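You operate a simulated robot arm through the tools that you are given. There is no shell and no other tool. Be economical: measure what you need, move in short steps, check, and stop when the job is done.

The job below is to be done with a simulated two-armed robot. You get a single attempt, and the scene is never put back.

TASK
Pick up the green divider with one hand, pass it to the other hand and put it on the dry again bay of the steel table. Set down upright: green divider.

Only the result counts: the job must be done as asked and must still hold three seconds after the hand-in. Knocking over, shifting, dropping, spilling or breaking anything else fails it.

THE ROBOT
Two 7-joint arms with two-finger parallel grippers on one trunk, on a base that drives. Base frame: it is fixed to the floor where the robot stands at the start and does not move with it; the origin is under the middle of the robot, x ahead of it, y to its left, z up. Readings come in m, rad, newtons and seconds.
The left shoulder is at the start at [0.06, 0.147, 0.527], the right one opposite. With the tool pointing down near the work surface each hand reaches from about 0.32 to 0.76 m from the robot's upright axis, wherever it stands, measured 20 degrees to its own side. Places, roughly: dry again bay of the steel table [0.6, 0.7, 0.8]. Payload 3.43 kg a hand.
Tool frame (each hand has its own): the origin (TCP) lies between the finger pads and is the grasp point; the fingertips stand 0.03 m ahead of it; z points along the fingers, y is the line along which they close. Largest opening 0.094 m; finger width 0.028, thickness 0.01; the body of the gripper, 0.05 by 0.096 m, starts 0.055 m behind the TCP.
Orientation is that of the tool frame in the base frame, as a unit quaternion [x, y, z, w]. With the fingers straight down and closing along the base's y, the tool's x points along the base's -x, its y along +y and its z along -z.

THE INTERFACE
- The arms move only by the tool apply_moves. It takes "left_targets", "right_targets" or both (then of equal length, played together; a hand with none holds still); each is a list that holds one entry, the list of rows, each a list of 7 numbers: the gripper command, from -1 (shut) to 1 (fully open), values between in proportion, then the shift along the tool's x, y, z in m, then the turn, a rotation vector about the tool's x, y, z in rad. In form: [[[claw, x, y, z, ax, ay, az], ...]]. A call has 1 to 20 rows; each row shifts and turns the commanded pose from where the row before left it, along the tool's axes as they then stand. Rows are played at 5 a second. More than 0.05 m and 0.15 rad between two rows, or a gripper value outside its range, and nothing of the call is played. Where a pose cannot be reached the arm comes as near as it can. A force on the tool above 40 N (or 10 N above the force at the start of the call, whichever is more), or a blocked arm, ends the call early, and 0.2 s more pass. Each finger travels about 0.072 m/s and halts on what it meets, pressing with about 25 N; the grip force reading is that of the motor and also rises with nothing between the fingers. The clock runs only during rows and for 0.2 s after the last one: add rows that do not move to give the fingers time. The reply holds the time, the measured pose of the TCP, the force on the tool along the base axes, the opening and the grip force, in the units named above and with some noise, with the torque about the TCP (base axes, N m) and any sound that the robot's microphone picked up.
- Cameras (640 x 400 px; columns grow to the right, rows downward): "scene" is now at [0.0498, 0.03, 1.1564]; the picture's right is [0.35, -0.94, 0.00], its down [-0.57, -0.21, -0.79] and it looks along [0.74, 0.28, -0.61] (base axes); focal length 268 px, centre (320, 200). "left" rides on the left gripper at [0.076, -0.014, -0.103] in its tool frame; the picture's right is [0.18, 0.98, 0.00], its down [-0.75, 0.14, -0.64] and it looks along [-0.63, 0.12, 0.77] (tool axes); focal length 243 px, centre (320, 200). "right" rides on the right gripper at [0.076, 0.014, -0.102] in its tool frame; the picture's right is [-0.18, 0.98, 0.00], its down [-0.75, -0.14, -0.64] and it looks along [-0.63, -0.12, 0.77] (tool axes); focal length 243 px, centre (320, 200). There is no depth. A picture from a camera that has moved, and an enlarged one, comes with that camera's place and axes in the base frame and with its lens.
- capture(camera): a new picture of that camera. The clock stands still meanwhile.
- lift_body(by): slides the trunk up (or, below 0, down) by that many m; the arms and the scene camera ride with it, the base frame stays. It gives what a move gives, with no picture.
- steer(legs): drives the robot by 1 to 6 legs, each [ahead, left, turn to the left] in m, m and rad, along the robot's own axes; the way and the turn of a leg run together, so that a leg with both is an arc; at most 1.5 m and 3.142 rad a leg. The arms and the cameras ride along, it lands a little off, and it stops where it bumps. It gives what a move gives.
- aim_head(pan, tilt): turns the head with the scene camera to pan (to the left, within 1.501 rad either way) and tilt (down, from -0.506 to 1.204), counted from straight ahead of the robot. It gives what a move gives.
- close_up(camera, box): a new picture of the part [left, top, right, bottom] of that camera's present view, enlarged. The clock stands still meanwhile.
- sign_off(): hands the job in; it is judged then, once.

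Go step by step. Nothing tells you exact positions but the pictures and the camera data: compare them with the known pose of the tool, close in by small moves and look again before you grip or let go. The budget is 120 turns and 108 pictures, counting those below and the enlarged ones. Unless the task says otherwise, let go and move clear before handing in, and close with one line.

The tools are called after "Emit:" by a JSON object that holds its "api" and its "payload". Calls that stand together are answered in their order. apply_moves: Moves the arms, as the interface text tells. Its arguments: {"type":"object","properties":{"left_targets":{"type":"array","items":{"type":"array","items":{"type":"array","items":{"type":"number"}}}},"right_targets":{"type":"array","items":{"type":"array","items":{"type":"array","items":{"type":"number"}}}}},"required":[]} The other tools are called the same way: lift_body (by) slides the trunk up or down; steer (legs) drives the base; aim_head (pan, tilt) turns the head that bears the scene camera; capture (camera) takes a picture; close_up (camera, box) takes an enlarged picture of a part of a camera's view; sign_off () hands the job in.

At the start:

```text
time_s: 0.0
left_tcp_pos: [0.2602, 0.2782, 0.9798]
left_orientation: [0.0, 1.0, 0.0, 0.0]
left_force: [-0.3, 0.0, -0.3]
left_wrist_torque: [0.01, -0.02, 0.01]
left_width: 0.0941
left_finger_force: 0.0
right_tcp_pos: [0.3114, -0.0161, 0.9796]
right_orientation: [0.0, 1.0, 0.0, 0.0]
right_force: [1.5, -0.8, 0.9]
right_wrist_torque: [-0.02, 0.02, 0.0]
right_width: 0.0941
right_finger_force: 0.2
trunk travel left (down, up): [-0.234, 0.016]
robot x, y, heading: [-0.0012, -0.0017, -0.002]
head pan, tilt: [0.356, 0.656]
```

scene: 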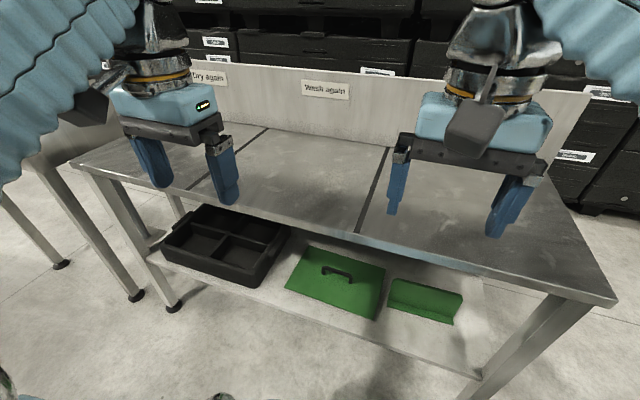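
right: 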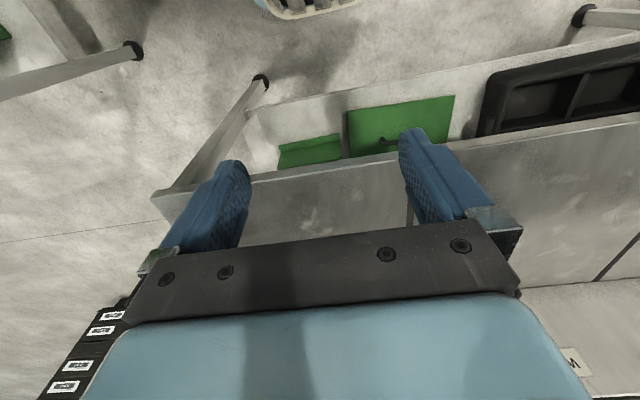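
left: 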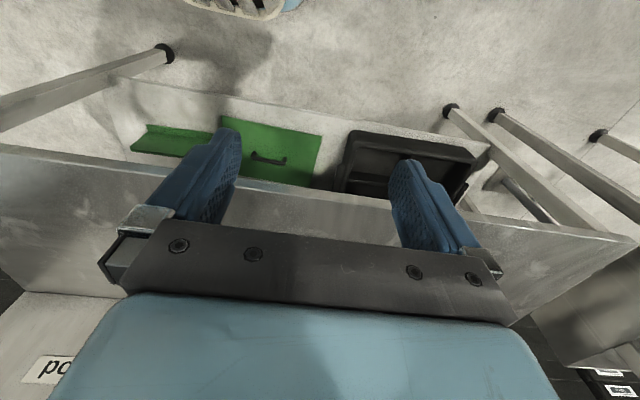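

I see a steel table with a lower shelf holding a black tray, a green panel with a handle and a green angled piece. I'll enlarge the view to tell which one is the divider and to read the labels.

Emit:
{"api": "close_up", "payload": {"camera": "scene", "box": [260, 220, 500, 370]}}

Emit:
{"api": "close_up", "payload": {"camera": "scene", "box": [100, 40, 420, 240]}}

Emit:
{"api": "close_up", "payload": {"camera": "left", "box": [100, 80, 500, 230]}}

```text
2.67 times, centred on (380, 295) of scene
camera zoom: at [0.0498, 0.03, 1.1564], right [0.35, -0.94, 0.0], down [-0.57, -0.21, -0.79], along [0.74, 0.28, -0.61], focal length 716 px, centre (160, -53)
```

zoom: 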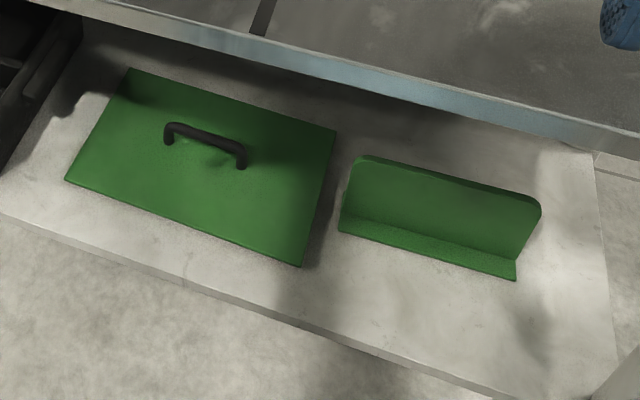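

```text
2.00 times, centred on (260, 140) of scene
camera zoom: at [0.0498, 0.03, 1.1564], right [0.35, -0.94, 0.0], down [-0.57, -0.21, -0.79], along [0.74, 0.28, -0.61], focal length 537 px, centre (440, 320)
```

zoom: 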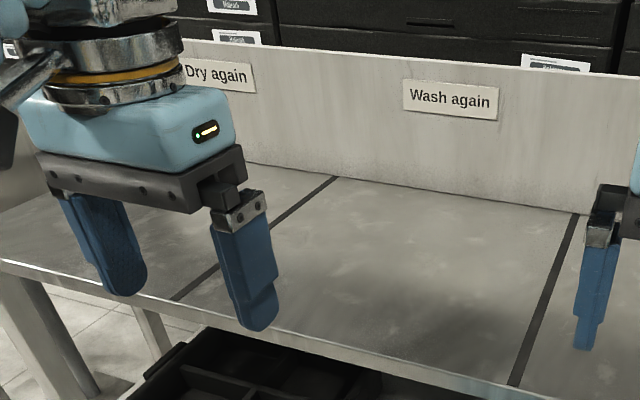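

```text
1.60 times, centred on (300, 155) of left
camera zoom: at [0.1837, 0.2644, 1.083], right [-0.18, 0.98, 0.0], down [0.75, 0.14, 0.64], along [0.63, 0.12, -0.77], focal length 388 px, centre (352, 272)
```

zoom: 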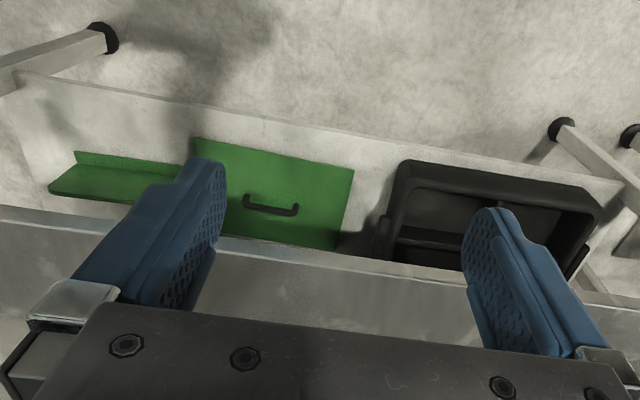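

The divider is the L-shaped piece, already upright on the low shelf: blade at x≈0.60, y from 0 to −0.20, shelf z≈0.37, blade top z≈0.466. The tabletop overhangs it, so I plan to go in from the table's right end, and I'll first check that side is clear.

Emit:
{"api": "aim_head", "payload": {"pan": -0.9, "tilt": 0.6}}

Emit:
{"api": "capture", "payload": {"camera": "scene"}}

```text
time_s: 1.4
left_tcp_pos: [0.2596, 0.2789, 0.9788]
left_orientation: [-0.001, 1.0, -0.001, 0.0]
left_force: [1.6, 1.1, -1.0]
left_wrist_torque: [-0.01, -0.01, 0.0]
left_width: 0.094
left_finger_force: 0.1
right_tcp_pos: [0.3116, -0.0184, 0.9803]
right_orientation: [0.0, 1.0, 0.0, 0.0]
right_force: [0.1, -0.4, 0.2]
right_wrist_torque: [0.0, 0.0, -0.01]
right_width: 0.0942
right_finger_force: 0.1
trunk travel left (down, up): [-0.234, 0.016]
robot x, y, heading: [0.0022, -0.0022, -0.002]
head pan, tilt: [-0.901, 0.6]
```

```text
101 pictures are left
camera scene: at [0.0236, -0.0694, 1.1614], right [-0.78, -0.62, 0.0], down [-0.35, 0.44, -0.83], along [0.51, -0.65, -0.56], focal length 268 px, centre (320, 200)
```

scene: 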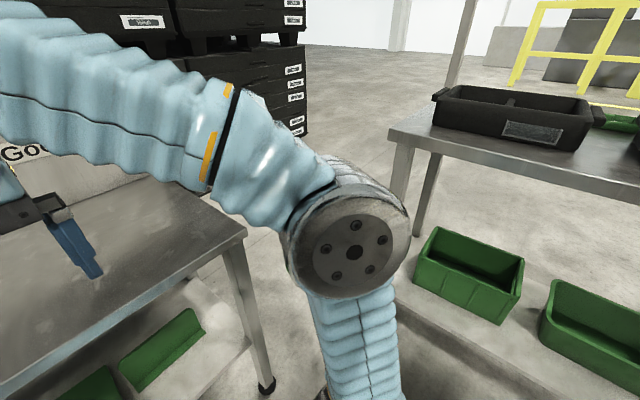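

The divider end faces a 0.7 m gap between this table and another one at y≈−1.0. I'll move right into the gap and turn left partway, so the right hand can come in along +y between the end legs.

Emit:
{"api": "steer", "payload": {"legs": [[0.03, -0.3, 0], [0.02, -0.25, 0]]}}

Emit:
{"api": "steer", "payload": {"legs": [[0, 0, 0.85]]}}

Emit:
{"api": "aim_head", "payload": {"pan": 0.0, "tilt": 0.75}}

Emit:
{"api": "capture", "payload": {"camera": "scene"}}

Emit:
{"api": "capture", "payload": {"camera": "right"}}

```text
time_s: 5.0
left_tcp_pos: [0.2935, -0.2063, 0.9768]
left_orientation: [-0.18, 0.984, 0.011, -0.007]
left_force: [-1.9, -1.9, 0.2]
left_wrist_torque: [0.18, -0.16, -0.01]
left_width: 0.0938
left_finger_force: 0.2
right_tcp_pos: [0.4213, -0.5299, 0.9554]
right_orientation: [-0.015, 0.999, 0.048, 0.009]
right_force: [0.1, -1.8, -0.5]
right_wrist_torque: [0.02, 0.07, 0.03]
right_width: 0.094
right_finger_force: 0.0
trunk travel left (down, up): [-0.234, 0.016]
robot x, y, heading: [0.0808, -0.4863, 0.115]
head pan, tilt: [-0.901, 0.6]
stopped in leg 2: the robot was blocked; the commanded pose is now the measured one
```

```text
time_s: 5.7
left_tcp_pos: [0.3662, -0.3133, 0.97]
left_orientation: [-0.257, 0.966, 0.008, 0.023]
left_force: [-0.5, 0.4, 0.9]
left_wrist_torque: [-0.06, 0.01, 0.0]
left_width: 0.0941
left_finger_force: 0.1
right_tcp_pos: [0.4288, -0.6471, 0.8949]
right_orientation: [0.071, 0.987, 0.144, 0.016]
right_force: [-0.1, 0.9, -0.6]
right_wrist_torque: [-0.02, -0.03, -0.01]
right_width: 0.0941
right_finger_force: 0.1
trunk travel left (down, up): [-0.234, 0.016]
robot x, y, heading: [0.0878, -0.4809, 0.14]
head pan, tilt: [-0.901, 0.6]
stopped in leg 1: the robot was blocked; the commanded pose is now the measured one
```

```text
time_s: 6.9
left_tcp_pos: [0.3651, -0.3109, 0.9688]
left_orientation: [-0.259, 0.966, 0.009, 0.023]
left_force: [-0.3, -0.6, 0.3]
left_wrist_torque: [0.0, 0.0, -0.02]
left_width: 0.0941
left_finger_force: 0.0
right_tcp_pos: [0.4292, -0.6442, 0.8975]
right_orientation: [0.068, 0.987, 0.144, 0.02]
right_force: [0.2, 0.4, 0.1]
right_wrist_torque: [0.02, 0.02, 0.0]
right_width: 0.0938
right_finger_force: 0.0
trunk travel left (down, up): [-0.234, 0.016]
robot x, y, heading: [0.0877, -0.4797, 0.147]
head pan, tilt: [0.0, 0.75]
```

```text
100 pictures are left
camera scene: at [0.1095, -0.2806, 1.1607], right [0.14, -0.97, 0.17], down [-0.66, -0.22, -0.72], along [0.74, -0.01, -0.67], focal length 268 px, centre (320, 200)
```

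scene: 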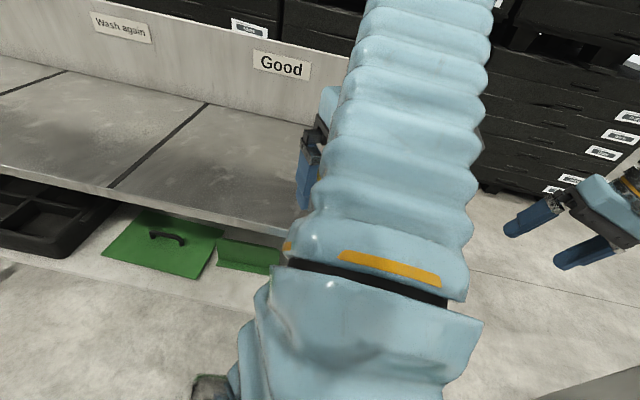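

```text
99 pictures are left
camera right: at [0.3487, -0.65, 0.9981], right [0.31, 0.91, 0.29], down [0.69, -0.42, 0.59], along [0.65, 0.02, -0.76], focal length 243 px, centre (320, 200)
```

right: 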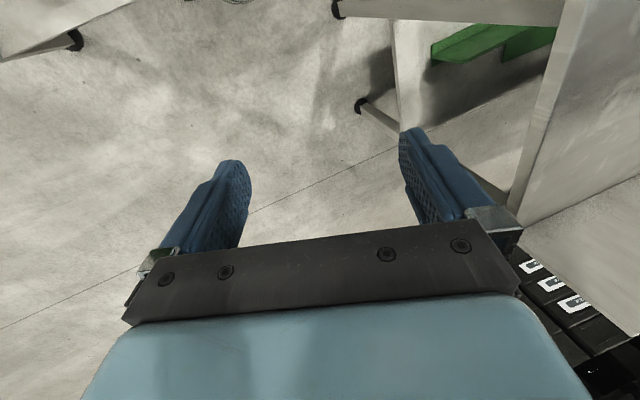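

The drive was blocked and the torso now leans, so something on the right side was touched. I'll look there before moving again.

Emit:
{"api": "aim_head", "payload": {"pan": -1.4, "tilt": 0.9}}

Emit:
{"api": "capture", "payload": {"camera": "scene"}}

```text
time_s: 8.4
left_tcp_pos: [0.3658, -0.3119, 0.9698]
left_orientation: [-0.26, 0.965, 0.01, 0.023]
left_force: [0.6, -0.5, -0.2]
left_wrist_torque: [-0.01, -0.02, 0.0]
left_width: 0.094
left_finger_force: 0.1
right_tcp_pos: [0.4297, -0.6445, 0.8987]
right_orientation: [0.068, 0.987, 0.144, 0.019]
right_force: [0.5, 0.0, -0.7]
right_wrist_torque: [-0.01, -0.04, -0.01]
right_width: 0.094
right_finger_force: 0.0
trunk travel left (down, up): [-0.234, 0.016]
robot x, y, heading: [0.0867, -0.4808, 0.147]
head pan, tilt: [-1.4, 0.901]
```

```text
98 pictures are left
camera scene: at [0.0514, -0.3655, 1.1621], right [-0.95, -0.31, 0.03], down [-0.23, 0.63, -0.74], along [0.21, -0.71, -0.67], focal length 268 px, centre (320, 200)
```

scene: 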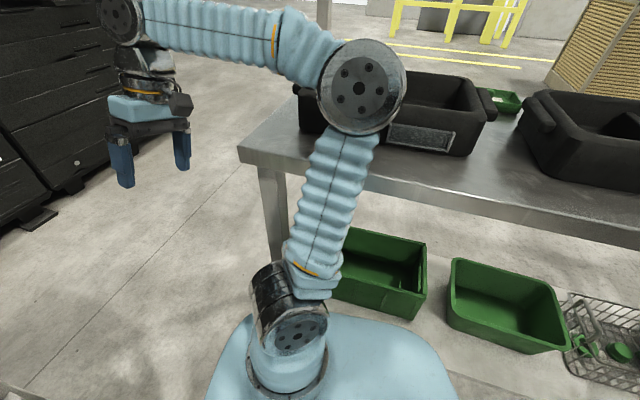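

The right elbow sticks out and met the box at the edge of the other table. I'll ease back left, away from it, and then check whether anything was disturbed.

Emit:
{"api": "steer", "payload": {"legs": [[-0.03, 0.2, 0]]}}

Emit:
{"api": "capture", "payload": {"camera": "scene"}}

```text
time_s: 9.2
left_tcp_pos: [0.4474, -0.4812, 0.861]
left_orientation: [-0.268, 0.962, 0.052, -0.027]
left_force: [0.4, 0.6, 0.9]
left_wrist_torque: [-0.06, -0.03, 0.02]
left_width: 0.094
left_finger_force: 0.0
right_tcp_pos: [0.4798, -0.6829, 0.8703]
right_orientation: [0.04, 0.976, 0.21, 0.038]
right_force: [-1.0, -0.1, -0.5]
right_wrist_torque: [0.06, -0.03, 0.0]
right_width: 0.094
right_finger_force: 0.1
trunk travel left (down, up): [-0.234, 0.016]
robot x, y, heading: [0.0805, -0.468, 0.144]
head pan, tilt: [-1.4, 0.901]
stopped in leg 1: the robot was blocked; the commanded pose is now the measured one
```

```text
97 pictures are left
camera scene: at [0.0585, -0.3846, 1.1606], right [-0.95, -0.31, 0.03], down [-0.23, 0.65, -0.72], along [0.2, -0.7, -0.69], focal length 268 px, centre (320, 200)
```

scene: 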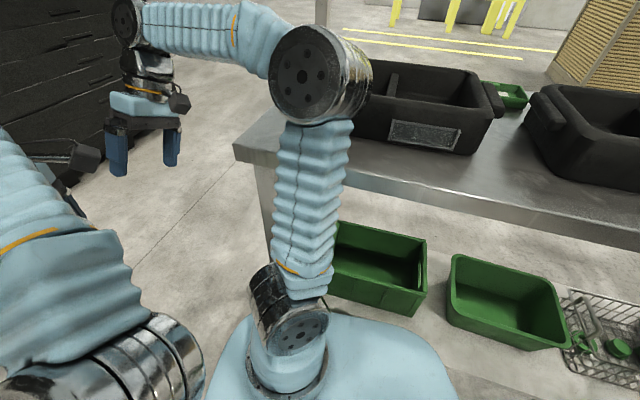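

The right elbow is clear of the box now, but driving left is blocked too. I'll look left to find what holds the robot.

Emit:
{"api": "aim_head", "payload": {"pan": 0.9, "tilt": 0.8}}

Emit:
{"api": "capture", "payload": {"camera": "scene"}}

Emit:
{"api": "capture", "payload": {"camera": "left"}}

```text
time_s: 11.3
left_tcp_pos: [0.4485, -0.4715, 0.8655]
left_orientation: [-0.279, 0.959, 0.051, -0.022]
left_force: [0.1, 0.2, -1.1]
left_wrist_torque: [0.02, 0.01, -0.01]
left_width: 0.094
left_finger_force: 0.1
right_tcp_pos: [0.4815, -0.6804, 0.8751]
right_orientation: [0.035, 0.975, 0.213, 0.042]
right_force: [-0.8, 1.2, 0.7]
right_wrist_torque: [-0.02, -0.01, 0.0]
right_width: 0.0939
right_finger_force: 0.1
trunk travel left (down, up): [-0.234, 0.016]
robot x, y, heading: [0.0867, -0.4668, 0.164]
head pan, tilt: [0.901, 0.799]
```

```text
96 pictures are left
camera scene: at [0.0693, -0.2418, 1.1475], right [0.87, -0.48, 0.09], down [-0.33, -0.72, -0.61], along [0.36, 0.5, -0.79], focal length 268 px, centre (320, 200)
```

scene: 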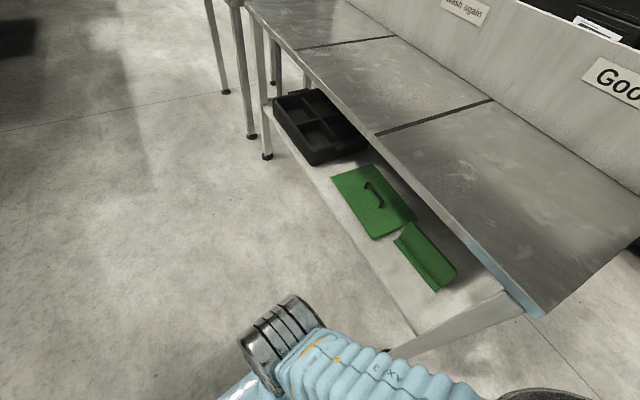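

```text
95 pictures are left
camera left: at [0.3988, -0.5332, 0.9672], right [-0.68, 0.73, 0.11], down [0.61, 0.47, 0.64], along [0.41, 0.5, -0.76], focal length 243 px, centre (320, 200)
```

left: 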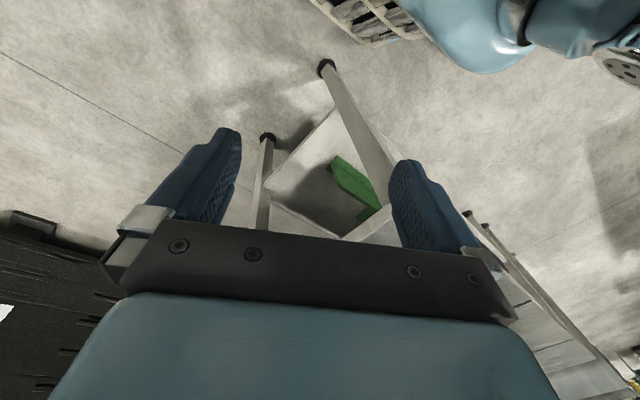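

Nothing obvious blocks the left side, so the base may be hung up on the other table, which triangulates to y≈−0.70. I'll look steeply down at the base on its right.

Emit:
{"api": "aim_head", "payload": {"pan": -1.0, "tilt": 1.2}}

Emit:
{"api": "capture", "payload": {"camera": "scene"}}

Emit:
{"api": "aim_head", "payload": {"pan": 0.3, "tilt": 1.2}}

Emit:
{"api": "capture", "payload": {"camera": "scene"}}

```text
time_s: 13.2
left_tcp_pos: [0.4478, -0.4713, 0.8651]
left_orientation: [-0.28, 0.958, 0.052, -0.022]
left_force: [-0.8, -0.1, -0.6]
left_wrist_torque: [0.02, -0.03, 0.0]
left_width: 0.0937
left_finger_force: 0.0
right_tcp_pos: [0.4806, -0.6799, 0.8751]
right_orientation: [0.036, 0.975, 0.213, 0.043]
right_force: [-0.2, 0.2, -0.1]
right_wrist_torque: [0.01, 0.03, 0.0]
right_width: 0.0941
right_finger_force: 0.1
trunk travel left (down, up): [-0.234, 0.016]
robot x, y, heading: [0.0867, -0.4744, 0.164]
head pan, tilt: [-1.0, 1.201]
```

```text
94 pictures are left
camera scene: at [0.0683, -0.3568, 1.1365], right [-0.74, -0.67, 0.08], down [-0.61, 0.63, -0.47], along [0.27, -0.4, -0.88], focal length 268 px, centre (320, 200)
```

scene: 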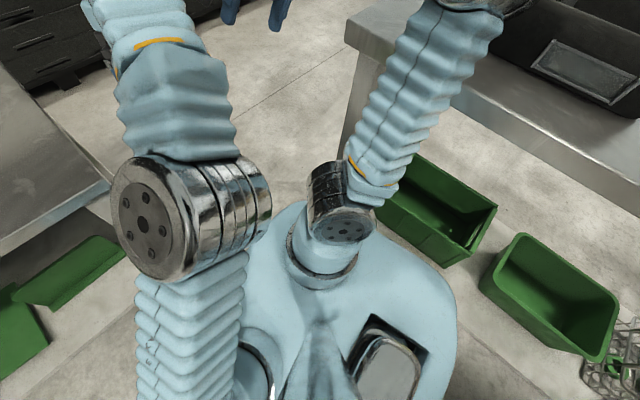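

```text
time_s: 14.7
left_tcp_pos: [0.4482, -0.4717, 0.866]
left_orientation: [-0.28, 0.958, 0.051, -0.023]
left_force: [0.0, -0.4, 0.4]
left_wrist_torque: [-0.01, -0.03, 0.0]
left_width: 0.0942
left_finger_force: 0.0
right_tcp_pos: [0.4831, -0.6796, 0.8744]
right_orientation: [0.036, 0.975, 0.214, 0.042]
right_force: [0.9, -0.9, -0.9]
right_wrist_torque: [-0.01, 0.01, -0.03]
right_width: 0.0939
right_finger_force: 0.0
trunk travel left (down, up): [-0.234, 0.016]
robot x, y, heading: [0.0878, -0.4691, 0.162]
head pan, tilt: [0.3, 1.201]
```

```text
93 pictures are left
camera scene: at [0.0809, -0.2911, 1.1271], right [0.45, -0.88, 0.14], down [-0.83, -0.47, -0.32], along [0.35, 0.02, -0.94], focal length 268 px, centre (320, 200)
```

scene: 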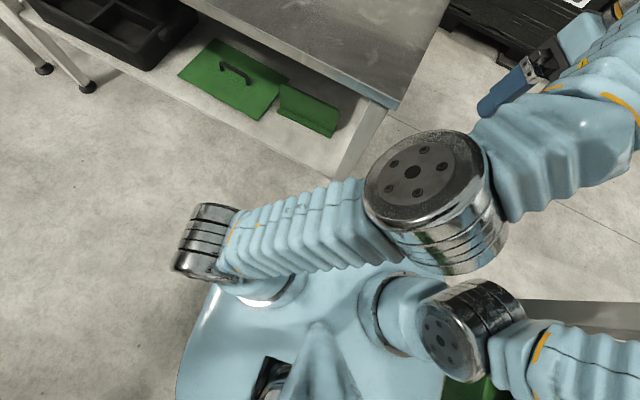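

The robot body seems to ride against the other table's shelf, with the torso tilted about 0.15 rad. I'll try freeing it with a small move backward and left.

Emit:
{"api": "steer", "payload": {"legs": [[-0.1, 0.05, 0]]}}

Emit:
{"api": "capture", "payload": {"camera": "scene"}}

```text
time_s: 15.4
left_tcp_pos: [0.5146, -0.5629, 0.6966]
left_orientation: [-0.342, 0.926, 0.124, -0.099]
left_force: [-3.9, -2.9, 1.8]
left_wrist_torque: [0.24, -0.29, -0.12]
left_width: 0.0942
left_finger_force: 0.0
right_tcp_pos: [0.5271, -0.7133, 0.8239]
right_orientation: [0.033, 0.96, 0.277, 0.002]
right_force: [0.2, 0.3, -0.9]
right_wrist_torque: [-0.05, 0.04, 0.03]
right_width: 0.0939
right_finger_force: 0.1
trunk travel left (down, up): [-0.234, 0.016]
robot x, y, heading: [0.0954, -0.4616, 0.188]
head pan, tilt: [0.3, 1.201]
stopped in leg 1: the robot was blocked; the commanded pose is now the measured one
```

```text
92 pictures are left
camera scene: at [0.0935, -0.3418, 1.1241], right [0.47, -0.88, 0.09], down [-0.82, -0.47, -0.33], along [0.33, 0.09, -0.94], focal length 268 px, centre (320, 200)
```

scene: 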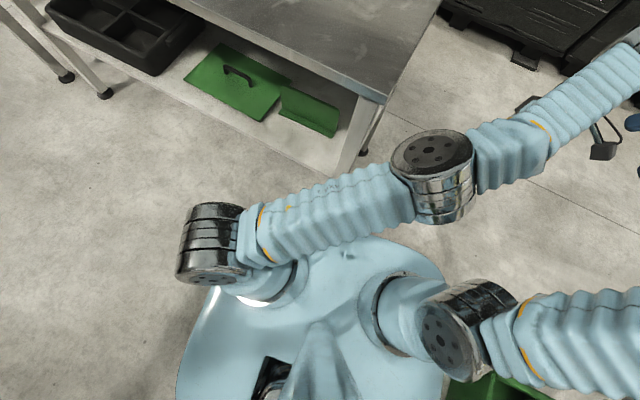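

The arms are drooping with each blocked drive and the tilt is changing, so I won't drive again yet. I'll look straight right at the contact side.

Emit:
{"api": "aim_head", "payload": {"pan": -1.5, "tilt": 1.1}}

Emit:
{"api": "capture", "payload": {"camera": "scene"}}

Emit:
{"api": "capture", "payload": {"camera": "left"}}

Emit:
{"api": "capture", "payload": {"camera": "right"}}

```text
time_s: 17.2
left_tcp_pos: [0.5147, -0.5582, 0.7131]
left_orientation: [-0.348, 0.926, 0.119, -0.08]
left_force: [-1.1, -0.7, -0.2]
left_wrist_torque: [0.0, -0.01, 0.0]
left_width: 0.0943
left_finger_force: 0.1
right_tcp_pos: [0.5311, -0.7085, 0.8272]
right_orientation: [0.026, 0.96, 0.278, 0.009]
right_force: [-0.4, 0.2, -0.7]
right_wrist_torque: [0.0, 0.0, -0.01]
right_width: 0.0941
right_finger_force: 0.0
trunk travel left (down, up): [-0.234, 0.016]
robot x, y, heading: [0.098, -0.4621, 0.202]
head pan, tilt: [-1.499, 1.1]
```

```text
91 pictures are left
camera scene: at [0.0594, -0.4277, 1.1378], right [-0.96, -0.27, 0.0], down [-0.23, 0.81, -0.54], along [0.14, -0.52, -0.84], focal length 268 px, centre (320, 200)
```

scene: 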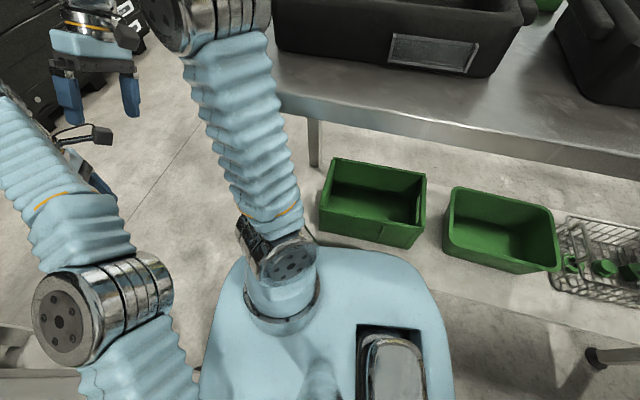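

```text
90 pictures are left
camera left: at [0.4904, -0.6354, 0.8141], right [-0.75, 0.6, 0.28], down [0.62, 0.5, 0.6], along [0.22, 0.63, -0.74], focal length 243 px, centre (320, 200)
```

left: 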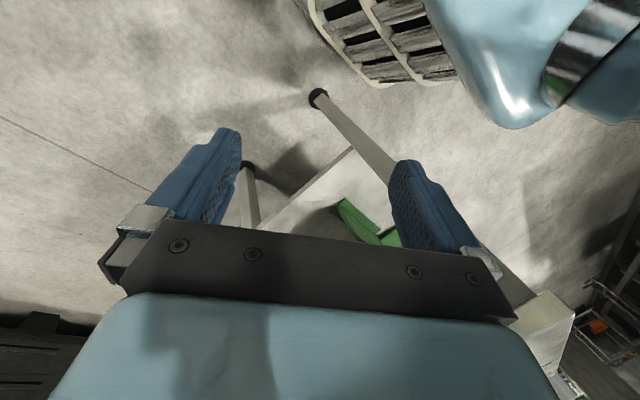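

```text
89 pictures are left
camera right: at [0.4515, -0.7472, 0.9215], right [0.23, 0.82, 0.53], down [0.72, -0.5, 0.47], along [0.65, 0.27, -0.71], focal length 243 px, centre (320, 200)
```

right: 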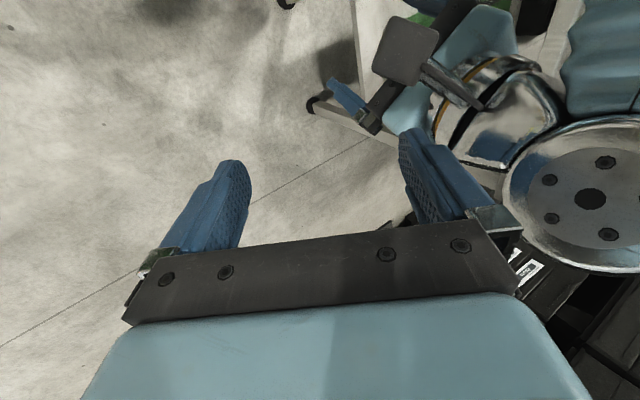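

The torso leans about 0.1 rad, probably with its right side caught on the other table's corner leg at about (0.18, −0.72). Before driving again I'll raise the left arm and bring it back in, so it can't strike the work table.

Emit:
{"api": "apply_moves", "payload": {"left_targets": [[[1, 0.003, 0.011, -0.038, 0, 0, 0], [1, 0.003, 0.011, -0.038, 0, 0, 0], [1, 0.003, 0.011, -0.038, 0, 0, 0], [1, 0.003, 0.011, -0.038, 0, 0, 0], [1, 0.003, 0.011, -0.038, 0, 0, 0], [1, 0.003, 0.011, -0.038, 0, 0, 0]]]}}

Emit:
{"api": "aim_head", "payload": {"pan": 0.0, "tilt": 0.9}}

Emit:
{"api": "capture", "payload": {"camera": "scene"}}

```text
time_s: 17.5
left_tcp_pos: [0.5286, -0.5781, 0.6979]
left_orientation: [-0.382, 0.914, 0.107, -0.086]
left_force: [-3.8, -1.2, 1.0]
left_wrist_torque: [0.16, -0.22, -0.11]
left_width: 0.0939
left_finger_force: 0.1
left hand out of reach, approached as far as the arm can: row 1
right_tcp_pos: [0.5204, -0.7552, 0.8006]
right_orientation: [0.08, 0.948, 0.307, -0.014]
right_force: [0.5, 0.3, -1.1]
right_wrist_torque: [0.0, 0.1, 0.03]
right_width: 0.0941
right_finger_force: 0.1
trunk travel left (down, up): [-0.234, 0.016]
robot x, y, heading: [0.0967, -0.4562, 0.193]
head pan, tilt: [-1.499, 1.1]
stopped in row 1 (left hand): the arm was blocked; the commanded pose is now the measured one
```

```text
time_s: 19.1
left_tcp_pos: [0.5314, -0.5772, 0.699]
left_orientation: [-0.383, 0.914, 0.106, -0.083]
left_force: [-0.4, 0.7, 0.3]
left_wrist_torque: [-0.02, 0.02, 0.01]
left_width: 0.0941
left_finger_force: 0.0
right_tcp_pos: [0.5241, -0.7543, 0.8011]
right_orientation: [0.077, 0.949, 0.306, -0.008]
right_force: [-0.7, 0.8, 1.5]
right_wrist_torque: [-0.01, 0.0, -0.02]
right_width: 0.0942
right_finger_force: 0.1
trunk travel left (down, up): [-0.234, 0.016]
robot x, y, heading: [0.0994, -0.4612, 0.195]
head pan, tilt: [0.0, 0.901]
```

```text
88 pictures are left
camera scene: at [0.1178, -0.3697, 1.1447], right [0.19, -0.98, 0.08], down [-0.76, -0.2, -0.62], along [0.62, 0.06, -0.78], focal length 268 px, centre (320, 200)
```

scene: 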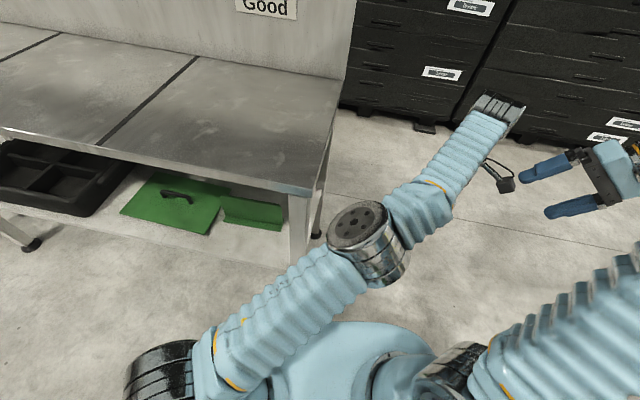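

My reading is that the tilt confuses arm control: each reset makes the arms shift right and sag. Freeing the base comes first, so I'll back straight out along the gap, which keeps the arms clear of the work table's end.

Emit:
{"api": "steer", "payload": {"legs": [[-0.3, 0.1, 0]]}}

Emit:
{"api": "capture", "payload": {"camera": "scene"}}

```text
time_s: 19.8
left_tcp_pos: [0.5499, -0.5698, 0.698]
left_orientation: [-0.448, 0.888, 0.097, -0.045]
left_force: [-10.5, 70.6, -200.8]
left_wrist_torque: [14.86, -3.43, -2.41]
left_width: 0.0942
left_finger_force: 0.0
right_tcp_pos: [0.5527, -0.7368, 0.7859]
right_orientation: [-0.026, 0.909, 0.415, -0.023]
right_force: [10.4, -71.4, 198.7]
right_wrist_torque: [12.16, 3.04, 0.7]
right_width: 0.0943
right_finger_force: 0.3
trunk travel left (down, up): [-0.234, 0.016]
robot x, y, heading: [0.0881, -0.4504, 0.211]
head pan, tilt: [0.0, 0.901]
stopped in leg 1: the robot was blocked; the commanded pose is now the measured one
```

```text
87 pictures are left
camera scene: at [0.1196, -0.3795, 1.1414], right [0.21, -0.98, 0.06], down [-0.76, -0.2, -0.62], along [0.62, 0.09, -0.78], focal length 268 px, centre (320, 200)
```

scene: 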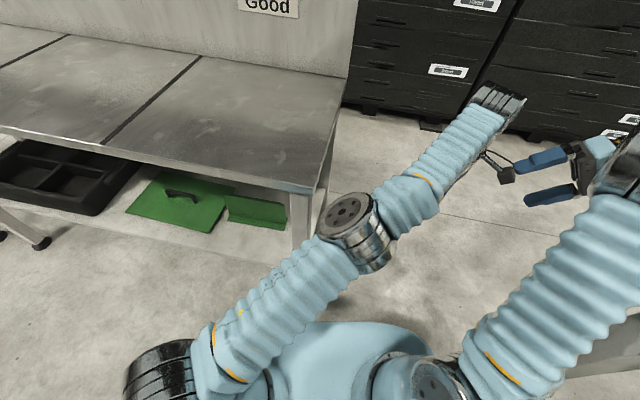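

The two hands are now pressing on each other. I'll draw the right hand back along its own fingers to separate them.

Emit:
{"api": "apply_moves", "payload": {"right_targets": [[[1, 0, 0, -0.03, 0, 0, 0], [1, 0, 0, -0.03, 0, 0, 0]]]}}

```text
time_s: 20.2
left_tcp_pos: [0.5819, -0.6222, 0.6744]
left_orientation: [-0.432, 0.894, 0.113, -0.045]
left_force: [1.9, -4.8, -2.8]
left_wrist_torque: [0.43, 0.19, -0.06]
left_width: 0.094
left_finger_force: 0.0
right_tcp_pos: [0.5977, -0.7997, 0.7271]
right_orientation: [-0.001, 0.902, 0.428, -0.05]
right_force: [-2.3, 0.0, 1.6]
right_wrist_torque: [-0.13, -0.12, -0.13]
right_width: 0.094
right_finger_force: 0.1
trunk travel left (down, up): [-0.234, 0.016]
robot x, y, heading: [0.117, -0.4494, 0.21]
head pan, tilt: [0.0, 0.901]
stopped in row 1 (right hand): the arm was blocked; the commanded pose is now the measured one
```

Contact between the hands is broken. I'll try backing out straight along −x, since the left elbow is close to the work table's leg.

Emit:
{"api": "steer", "payload": {"legs": [[-0.25, 0.06, 0]]}}

Emit:
{"api": "capture", "payload": {"camera": "scene"}}

```text
time_s: 21.3
left_tcp_pos: [0.5529, -0.564, 0.6795]
left_orientation: [-0.518, 0.847, 0.102, -0.058]
left_force: [0.6, -0.1, 0.4]
left_wrist_torque: [-0.02, -0.01, 0.0]
left_width: 0.094
left_finger_force: 0.1
right_tcp_pos: [0.5982, -0.723, 0.7284]
right_orientation: [-0.094, 0.903, 0.405, -0.108]
right_force: [1.0, -0.4, 0.4]
right_wrist_torque: [0.01, 0.0, -0.01]
right_width: 0.0941
right_finger_force: 0.1
trunk travel left (down, up): [-0.234, 0.016]
robot x, y, heading: [0.0627, -0.4965, 0.414]
head pan, tilt: [0.0, 0.901]
stopped in leg 1: the robot was blocked; the commanded pose is now the measured one
```

```text
86 pictures are left
camera scene: at [0.1129, -0.469, 1.1339], right [0.4, -0.91, 0.0], down [-0.72, -0.32, -0.61], along [0.56, 0.24, -0.79], focal length 268 px, centre (320, 200)
```

scene: 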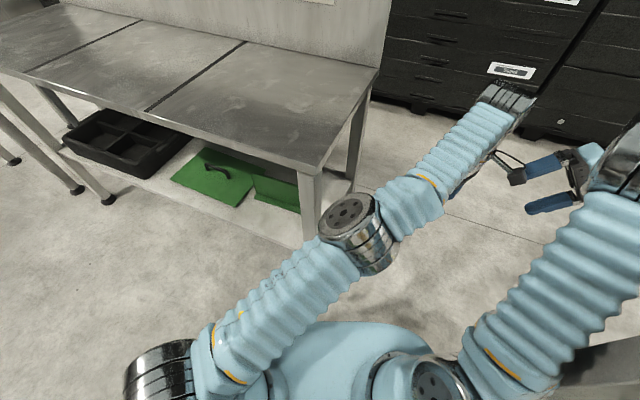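

The base came free: the torso is upright again at (0.06, −0.50), heading 0.41, already a usable spot. Now I'll lift the left arm out of the way, a few rows at first to check it tracks.

Emit:
{"api": "apply_moves", "payload": {"left_targets": [[[1, -0.009, 0.034, -0.028, 0, 0, 0], [1, -0.009, 0.034, -0.028, 0, 0, 0], [1, -0.009, 0.034, -0.028, 0, 0, 0]]]}}

```text
time_s: 22.1
left_tcp_pos: [0.4939, -0.5056, 0.7877]
left_orientation: [-0.517, 0.848, 0.102, -0.06]
left_force: [0.2, -0.2, 0.7]
left_wrist_torque: [0.0, -0.01, -0.02]
left_width: 0.0942
left_finger_force: 0.1
right_tcp_pos: [0.5981, -0.7221, 0.7288]
right_orientation: [-0.092, 0.903, 0.405, -0.108]
right_force: [0.2, -0.3, -0.7]
right_wrist_torque: [0.0, 0.01, 0.01]
right_width: 0.094
right_finger_force: 0.0
trunk travel left (down, up): [-0.234, 0.016]
robot x, y, heading: [0.0634, -0.4952, 0.414]
head pan, tilt: [0.0, 0.901]
```

Tracking is exact now. I'll carry on raising and retracting the left arm.

Emit:
{"api": "apply_moves", "payload": {"left_targets": [[[1, -0.009, 0.034, -0.028, 0, 0, 0], [1, -0.009, 0.034, -0.028, 0, 0, 0], [1, -0.009, 0.034, -0.028, 0, 0, 0], [1, -0.009, 0.034, -0.028, 0, 0, 0], [1, -0.009, 0.034, -0.028, 0, 0, 0], [1, -0.0175, 0.0415, 0.01, 0, 0, 0], [1, -0.0175, 0.0415, 0.01, 0, 0, 0], [1, -0.0175, 0.0415, 0.01, 0, 0, 0], [1, -0.0175, 0.0415, 0.01, 0, 0, 0]]]}}

Emit:
{"api": "aim_head", "payload": {"pan": -0.3, "tilt": 0.9}}

Emit:
{"api": "capture", "payload": {"camera": "scene"}}

Emit:
{"api": "aim_head", "payload": {"pan": -1.45, "tilt": 0.7}}

Emit:
{"api": "capture", "payload": {"camera": "scene"}}

```text
time_s: 24.1
left_tcp_pos: [0.2578, -0.2525, 0.9085]
left_orientation: [-0.517, 0.848, 0.101, -0.06]
left_force: [-0.3, 0.7, 1.1]
left_wrist_torque: [-0.02, -0.04, -0.02]
left_width: 0.0941
left_finger_force: 0.0
left hand out of reach, approached as far as the arm can: row 3, 4, 5
right_tcp_pos: [0.5982, -0.7239, 0.7283]
right_orientation: [-0.092, 0.904, 0.403, -0.108]
right_force: [-0.7, -0.9, -0.5]
right_wrist_torque: [0.0, 0.03, -0.03]
right_width: 0.0941
right_finger_force: 0.0
trunk travel left (down, up): [-0.234, 0.016]
robot x, y, heading: [0.0624, -0.4971, 0.413]
head pan, tilt: [0.0, 0.901]
```

```text
time_s: 24.9
left_tcp_pos: [0.2578, -0.2535, 0.9082]
left_orientation: [-0.518, 0.847, 0.101, -0.061]
left_force: [-0.2, 0.0, -0.2]
left_wrist_torque: [0.01, 0.0, -0.02]
left_width: 0.0941
left_finger_force: 0.1
right_tcp_pos: [0.5982, -0.7235, 0.7288]
right_orientation: [-0.092, 0.904, 0.403, -0.108]
right_force: [0.3, -0.3, -0.5]
right_wrist_torque: [-0.01, -0.02, -0.03]
right_width: 0.0939
right_finger_force: 0.1
trunk travel left (down, up): [-0.234, 0.016]
robot x, y, heading: [0.0651, -0.4992, 0.415]
head pan, tilt: [-0.3, 0.901]
```

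```text
85 pictures are left
camera scene: at [0.1203, -0.4887, 1.1338], right [0.11, -0.99, 0.01], down [-0.79, -0.1, -0.61], along [0.61, 0.06, -0.79], focal length 268 px, centre (320, 200)
```

scene: 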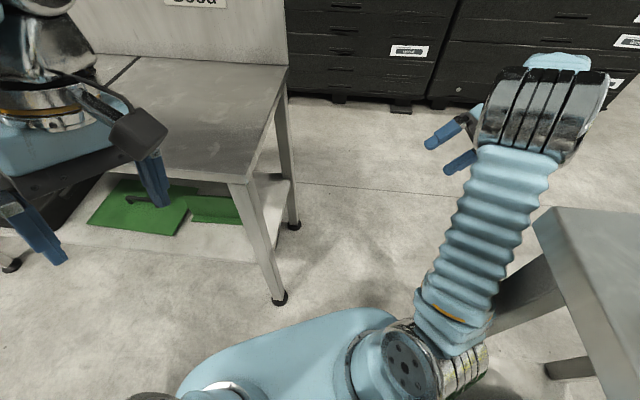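

```text
time_s: 26.3
left_tcp_pos: [0.2563, -0.2545, 0.9075]
left_orientation: [-0.519, 0.847, 0.1, -0.06]
left_force: [1.1, 0.5, -0.2]
left_wrist_torque: [-0.01, 0.02, -0.03]
left_width: 0.094
left_finger_force: 0.1
right_tcp_pos: [0.5986, -0.7238, 0.7289]
right_orientation: [-0.092, 0.904, 0.404, -0.107]
right_force: [0.0, 0.2, -0.3]
right_wrist_torque: [0.01, 0.0, -0.02]
right_width: 0.0942
right_finger_force: 0.0
trunk travel left (down, up): [-0.234, 0.016]
robot x, y, heading: [0.0652, -0.4989, 0.413]
head pan, tilt: [-1.45, 0.7]
```

```text
84 pictures are left
camera scene: at [0.0888, -0.5702, 1.1515], right [-0.86, -0.51, 0.02], down [-0.34, 0.55, -0.77], along [0.38, -0.67, -0.64], focal length 268 px, centre (320, 200)
```

scene: 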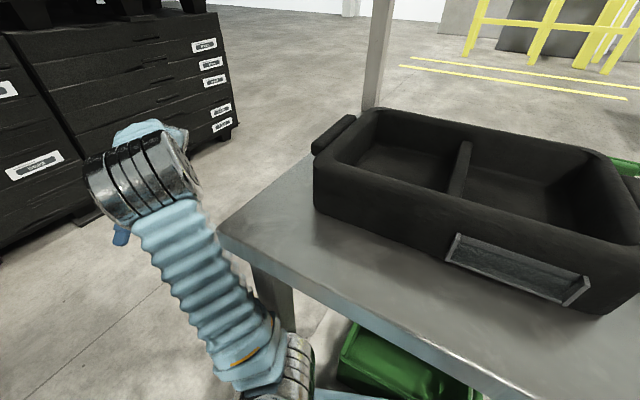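

The workspace is clear and the box beside the elbow looks to stand where it did. Next I'll bring the right hand to about (0.60, −0.40, 0.60), just outside the table's end, and then turn it to point along +y.

Emit:
{"api": "apply_moves", "payload": {"right_targets": [[[1, -0.012, 0.014, 0.039, 0, 0, 0], [1, -0.012, 0.014, 0.039, 0, 0, 0], [1, -0.012, 0.014, 0.039, 0, 0, 0], [1, -0.012, 0.014, 0.039, 0, 0, 0], [1, -0.012, 0.014, 0.039, 0, 0, 0], [1, -0.012, 0.014, 0.039, 0, 0, 0], [1, -0.012, 0.014, 0.039, 0, 0, 0], [1, -0.012, 0.014, 0.039, 0, 0, 0]]]}}

Emit:
{"api": "aim_head", "payload": {"pan": -0.3, "tilt": 0.9}}

Emit:
{"api": "capture", "payload": {"camera": "scene"}}

```text
time_s: 28.1
left_tcp_pos: [0.2458, -0.2572, 0.9137]
left_orientation: [-0.518, 0.848, 0.1, -0.055]
left_force: [1.2, -0.4, -1.6]
left_wrist_torque: [0.02, 0.01, 0.02]
left_width: 0.094
left_finger_force: 0.1
right_tcp_pos: [0.5905, -0.4069, 0.6117]
right_orientation: [-0.093, 0.904, 0.406, -0.097]
right_force: [-1.0, -0.1, 0.0]
right_wrist_torque: [0.0, 0.01, -0.01]
right_width: 0.0942
right_finger_force: 0.1
trunk travel left (down, up): [-0.234, 0.016]
robot x, y, heading: [0.0569, -0.5009, 0.413]
head pan, tilt: [-1.45, 0.7]
```

```text
time_s: 29.5
left_tcp_pos: [0.2448, -0.2586, 0.9137]
left_orientation: [-0.52, 0.847, 0.098, -0.052]
left_force: [-1.0, -0.1, 0.2]
left_wrist_torque: [-0.01, 0.0, 0.05]
left_width: 0.094
left_finger_force: 0.1
right_tcp_pos: [0.5913, -0.4071, 0.6125]
right_orientation: [-0.096, 0.903, 0.407, -0.096]
right_force: [0.0, 0.1, -0.2]
right_wrist_torque: [-0.02, -0.01, -0.04]
right_width: 0.0941
right_finger_force: 0.1
trunk travel left (down, up): [-0.234, 0.016]
robot x, y, heading: [0.0614, -0.4949, 0.414]
head pan, tilt: [-0.3, 0.901]
```

```text
83 pictures are left
camera scene: at [0.1036, -0.4941, 1.1363], right [0.11, -0.99, 0.01], down [-0.78, -0.09, -0.62], along [0.62, 0.06, -0.78], focal length 268 px, centre (320, 200)
```

scene: 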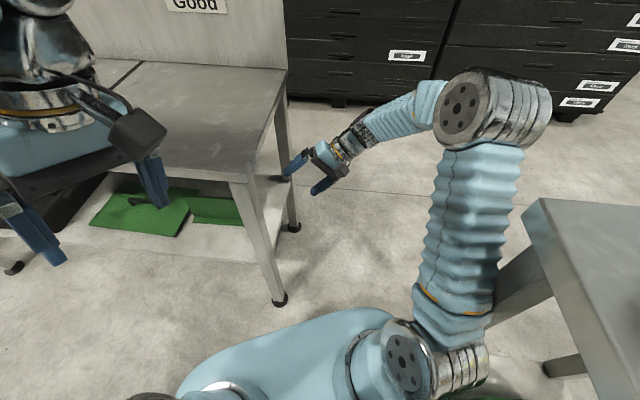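

The right hand sits just outside the table's end. Now I'll turn it so the fingers point along +y and close along x, with the wrist camera on top.

Emit:
{"api": "apply_moves", "payload": {"right_targets": [[[1, 0, 0, 0, -0.0659, 0.0283, 0.1218], [1, 0, 0, 0, -0.0659, 0.0283, 0.1218], [1, 0, 0, 0, -0.0659, 0.0283, 0.1218], [1, 0, 0, 0, -0.0659, 0.0283, 0.1218], [1, 0, 0, 0, -0.0659, 0.0283, 0.1218], [1, 0, 0, 0, -0.0659, 0.0283, 0.1218], [1, 0, 0, 0, -0.0659, 0.0283, 0.1218], [1, 0, 0, 0, -0.0659, 0.0283, 0.1218], [1, 0, 0, 0, -0.0659, 0.0283, 0.1218], [1, 0, 0, 0, -0.0659, 0.0283, 0.1218], [1, 0, 0, 0, -0.0659, 0.0283, 0.1218], [1, 0, 0, 0, -0.0659, 0.0283, 0.1218]]]}}

Emit:
{"api": "capture", "payload": {"camera": "scene"}}

Emit:
{"api": "capture", "payload": {"camera": "right"}}

```text
time_s: 32.3
left_tcp_pos: [0.2444, -0.2363, 0.9139]
left_orientation: [-0.533, 0.839, 0.096, -0.055]
left_force: [-0.9, 0.3, 0.2]
left_wrist_torque: [0.0, 0.0, 0.0]
left_width: 0.0941
left_finger_force: 0.1
right_tcp_pos: [0.596, -0.3765, 0.6152]
right_orientation: [0.486, 0.512, 0.499, -0.503]
right_force: [-0.2, -0.1, -0.3]
right_wrist_torque: [0.0, 0.02, -0.01]
right_width: 0.0939
right_finger_force: 0.1
trunk travel left (down, up): [-0.234, 0.016]
robot x, y, heading: [0.0699, -0.4859, 0.446]
head pan, tilt: [-0.3, 0.901]
stopped in row 12 (right hand): the arm was blocked; the commanded pose is now the measured one
```

```text
82 pictures are left
camera scene: at [0.1112, -0.4764, 1.137], right [0.15, -0.99, 0.01], down [-0.77, -0.12, -0.62], along [0.62, 0.08, -0.78], focal length 268 px, centre (320, 200)
```

scene: 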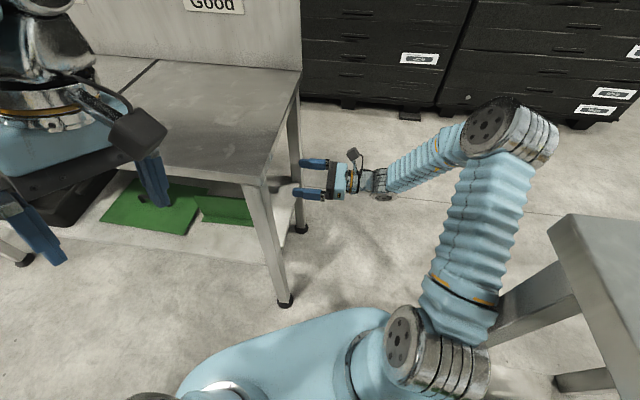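

```text
81 pictures are left
camera right: at [0.6101, -0.4794, 0.6902], right [0.99, 0.03, -0.16], down [-0.11, -0.64, -0.76], along [-0.13, 0.77, -0.63], focal length 243 px, centre (320, 200)
```

right: 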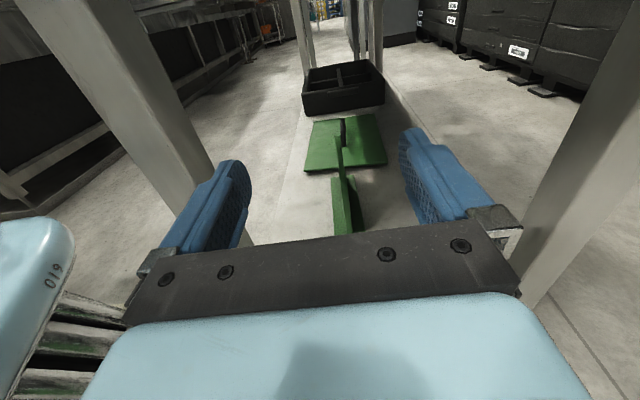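

The right-hand view shows the divider's blade end-on between the fingers, with its foot on the robot's side. Something stopped the last row, probably the right upper arm near the other table, so I'll shift the base about 5 cm away from that table.

Emit:
{"api": "steer", "payload": {"legs": [[0.02, 0.045, 0]]}}

Emit:
{"api": "capture", "payload": {"camera": "scene"}}

Emit:
{"api": "capture", "payload": {"camera": "right"}}

```text
time_s: 33.2
left_tcp_pos: [0.2476, -0.1998, 0.9171]
left_orientation: [-0.533, 0.838, 0.103, -0.054]
left_force: [0.1, 0.2, 0.3]
left_wrist_torque: [0.01, 0.0, 0.03]
left_width: 0.0939
left_finger_force: 0.1
right_tcp_pos: [0.5987, -0.3365, 0.6113]
right_orientation: [-0.484, -0.507, -0.501, 0.507]
right_force: [-0.5, 0.4, 0.1]
right_wrist_torque: [0.01, 0.0, 0.02]
right_width: 0.0941
right_finger_force: 0.2
trunk travel left (down, up): [-0.234, 0.016]
robot x, y, heading: [0.0679, -0.4406, 0.447]
head pan, tilt: [-0.3, 0.901]
```

```text
80 pictures are left
camera scene: at [0.1162, -0.4419, 1.1365], right [0.15, -0.99, 0.0], down [-0.78, -0.11, -0.62], along [0.61, 0.09, -0.78], focal length 268 px, centre (320, 200)
```

scene: 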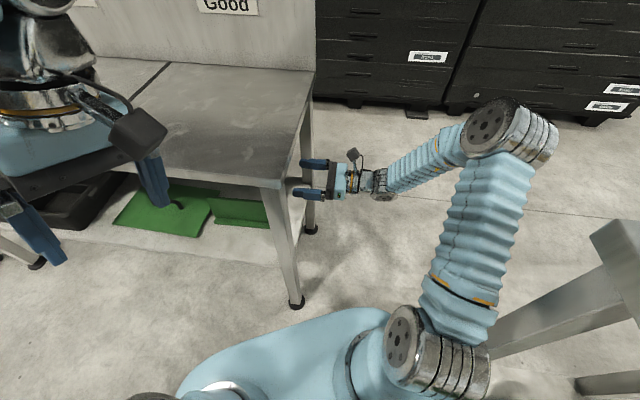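

```text
79 pictures are left
camera right: at [0.6129, -0.4401, 0.6861], right [0.99, 0.03, -0.17], down [-0.11, -0.63, -0.77], along [-0.13, 0.77, -0.62], focal length 243 px, centre (320, 200)
```

right: 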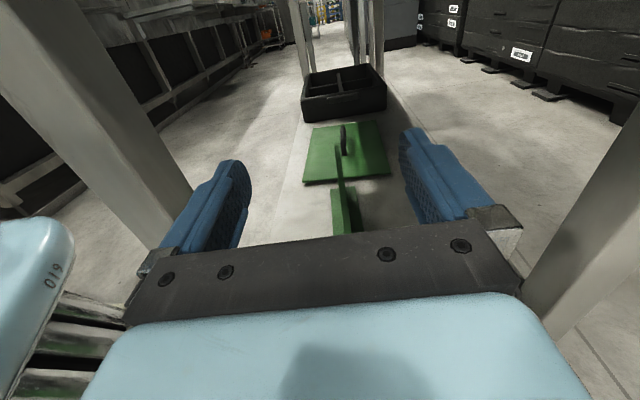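

The base moved cleanly. I'll enlarge the hand view to locate the blade accurately.

Emit:
{"api": "close_up", "payload": {"camera": "right", "box": [280, 110, 420, 240]}}

```text
3.08 times, centred on (350, 175) of right
camera zoom: at [0.6129, -0.4401, 0.6861], right [0.99, 0.03, -0.17], down [-0.11, -0.63, -0.77], along [-0.13, 0.77, -0.62], focal length 746 px, centre (228, 277)
```

zoom: 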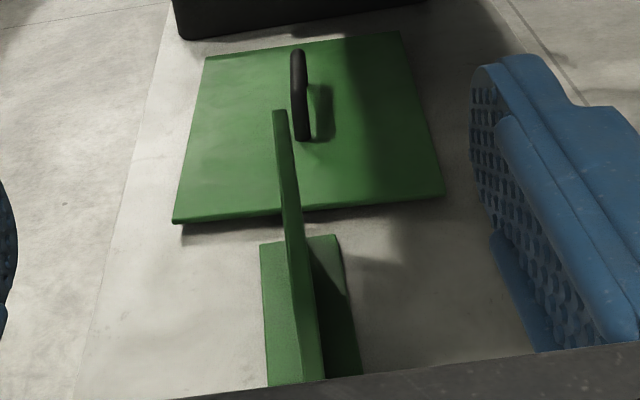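

The blade lines up with the fingers: top z≈0.466, x from 0.601 at the near end to 0.595 at the far end, on an inverted-T foot. I'll lower the hand to z≈0.437 while still outside the table.

Emit:
{"api": "apply_moves", "payload": {"right_targets": [[[1, -0.035, 0.001, 0, 0, 0, 0], [1, -0.035, 0.001, 0, 0, 0, 0], [1, -0.035, 0.001, 0, 0, 0, 0], [1, -0.035, 0.001, 0, 0, 0, 0], [1, -0.035, 0.001, 0, 0, 0, 0]]]}}

Emit:
{"api": "capture", "payload": {"camera": "right"}}

Emit:
{"api": "capture", "payload": {"camera": "scene"}}

```text
time_s: 34.4
left_tcp_pos: [0.2471, -0.1999, 0.9151]
left_orientation: [-0.532, 0.839, 0.102, -0.053]
left_force: [-0.2, -1.2, -0.6]
left_wrist_torque: [-0.05, 0.02, -0.01]
left_width: 0.094
left_finger_force: 0.1
right_tcp_pos: [0.6066, -0.3318, 0.4352]
right_orientation: [-0.485, -0.506, -0.501, 0.507]
right_force: [-0.1, 0.3, 1.0]
right_wrist_torque: [-0.02, 0.01, 0.0]
right_width: 0.0942
right_finger_force: 0.1
trunk travel left (down, up): [-0.234, 0.016]
robot x, y, heading: [0.0717, -0.4389, 0.449]
head pan, tilt: [-0.3, 0.901]
```

```text
77 pictures are left
camera right: at [0.6205, -0.4364, 0.5097], right [0.99, 0.03, -0.17], down [-0.11, -0.63, -0.77], along [-0.13, 0.77, -0.62], focal length 243 px, centre (320, 200)
```

right: 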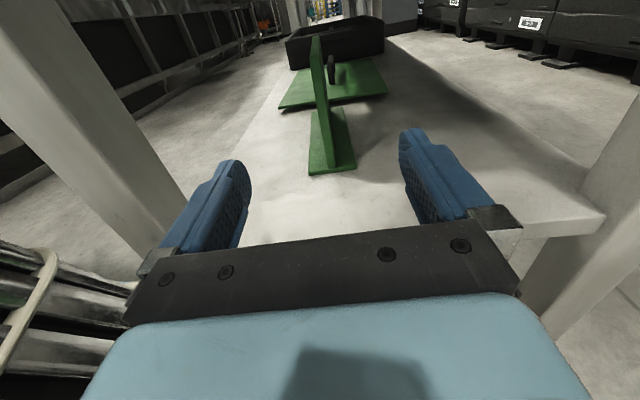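

```text
76 pictures are left
camera scene: at [0.116, -0.4418, 1.1366], right [0.15, -0.99, 0.0], down [-0.78, -0.11, -0.62], along [0.61, 0.09, -0.78], focal length 268 px, centre (320, 200)
```

scene: 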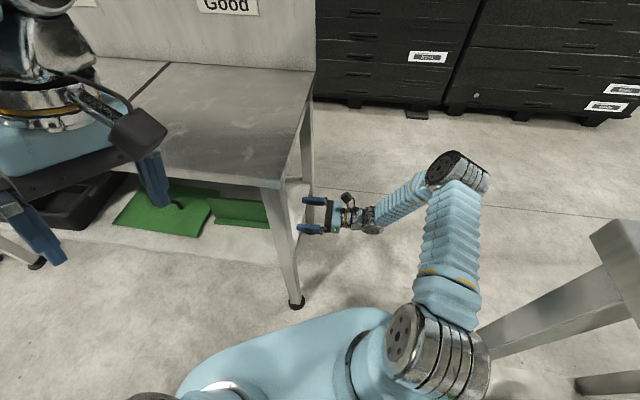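

The hand is level with the blade and centred on it. I'll slide in along +y until about 5 cm of the blade is between the fingers.

Emit:
{"api": "apply_moves", "payload": {"right_targets": [[[1, 0, 0, 0.033, 0, 0, 0], [1, 0, 0, 0.033, 0, 0, 0], [1, 0, 0, 0.033, 0, 0, 0], [1, 0, 0, 0.033, 0, 0, 0], [1, 0, 0, 0.02, 0, 0, 0]]]}}

Emit:
{"api": "capture", "payload": {"camera": "right"}}

Emit:
{"api": "close_up", "payload": {"camera": "scene", "box": [200, 160, 400, 285]}}

```text
time_s: 35.6
left_tcp_pos: [0.2478, -0.2, 0.9158]
left_orientation: [-0.533, 0.838, 0.102, -0.054]
left_force: [-0.3, -0.3, -0.6]
left_wrist_torque: [0.01, 0.0, -0.01]
left_width: 0.094
left_finger_force: 0.1
right_tcp_pos: [0.6019, -0.1826, 0.4395]
right_orientation: [-0.485, -0.507, -0.5, 0.507]
right_force: [0.6, 0.2, -0.2]
right_wrist_torque: [0.0, 0.0, -0.01]
right_width: 0.0941
right_finger_force: 0.0
trunk travel left (down, up): [-0.234, 0.016]
robot x, y, heading: [0.0712, -0.4392, 0.447]
head pan, tilt: [-0.3, 0.901]
```

```text
75 pictures are left
camera right: at [0.6161, -0.2862, 0.5136], right [0.99, 0.03, -0.17], down [-0.11, -0.63, -0.77], along [-0.13, 0.77, -0.62], focal length 243 px, centre (320, 200)
```

right: 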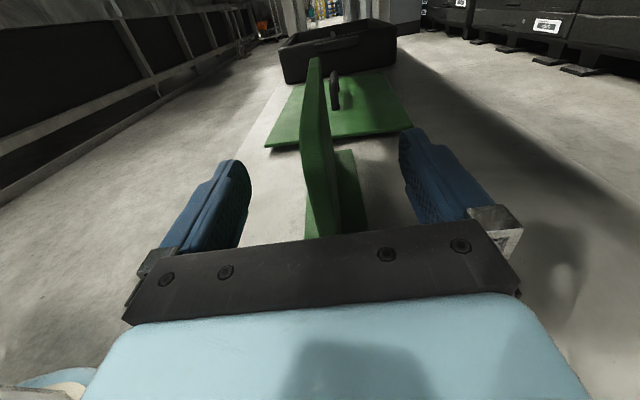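

```text
3.20 times, centred on (300, 222) of scene
camera zoom: at [0.1162, -0.4419, 1.1366], right [0.15, -0.99, 0.0], down [-0.78, -0.11, -0.62], along [0.61, 0.09, -0.78], focal length 859 px, centre (384, 128)
```

zoom: 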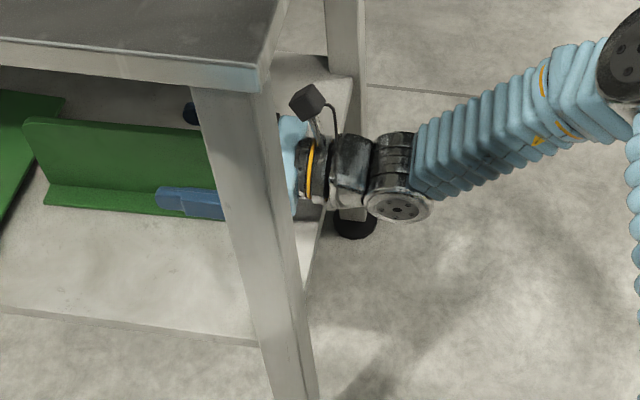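

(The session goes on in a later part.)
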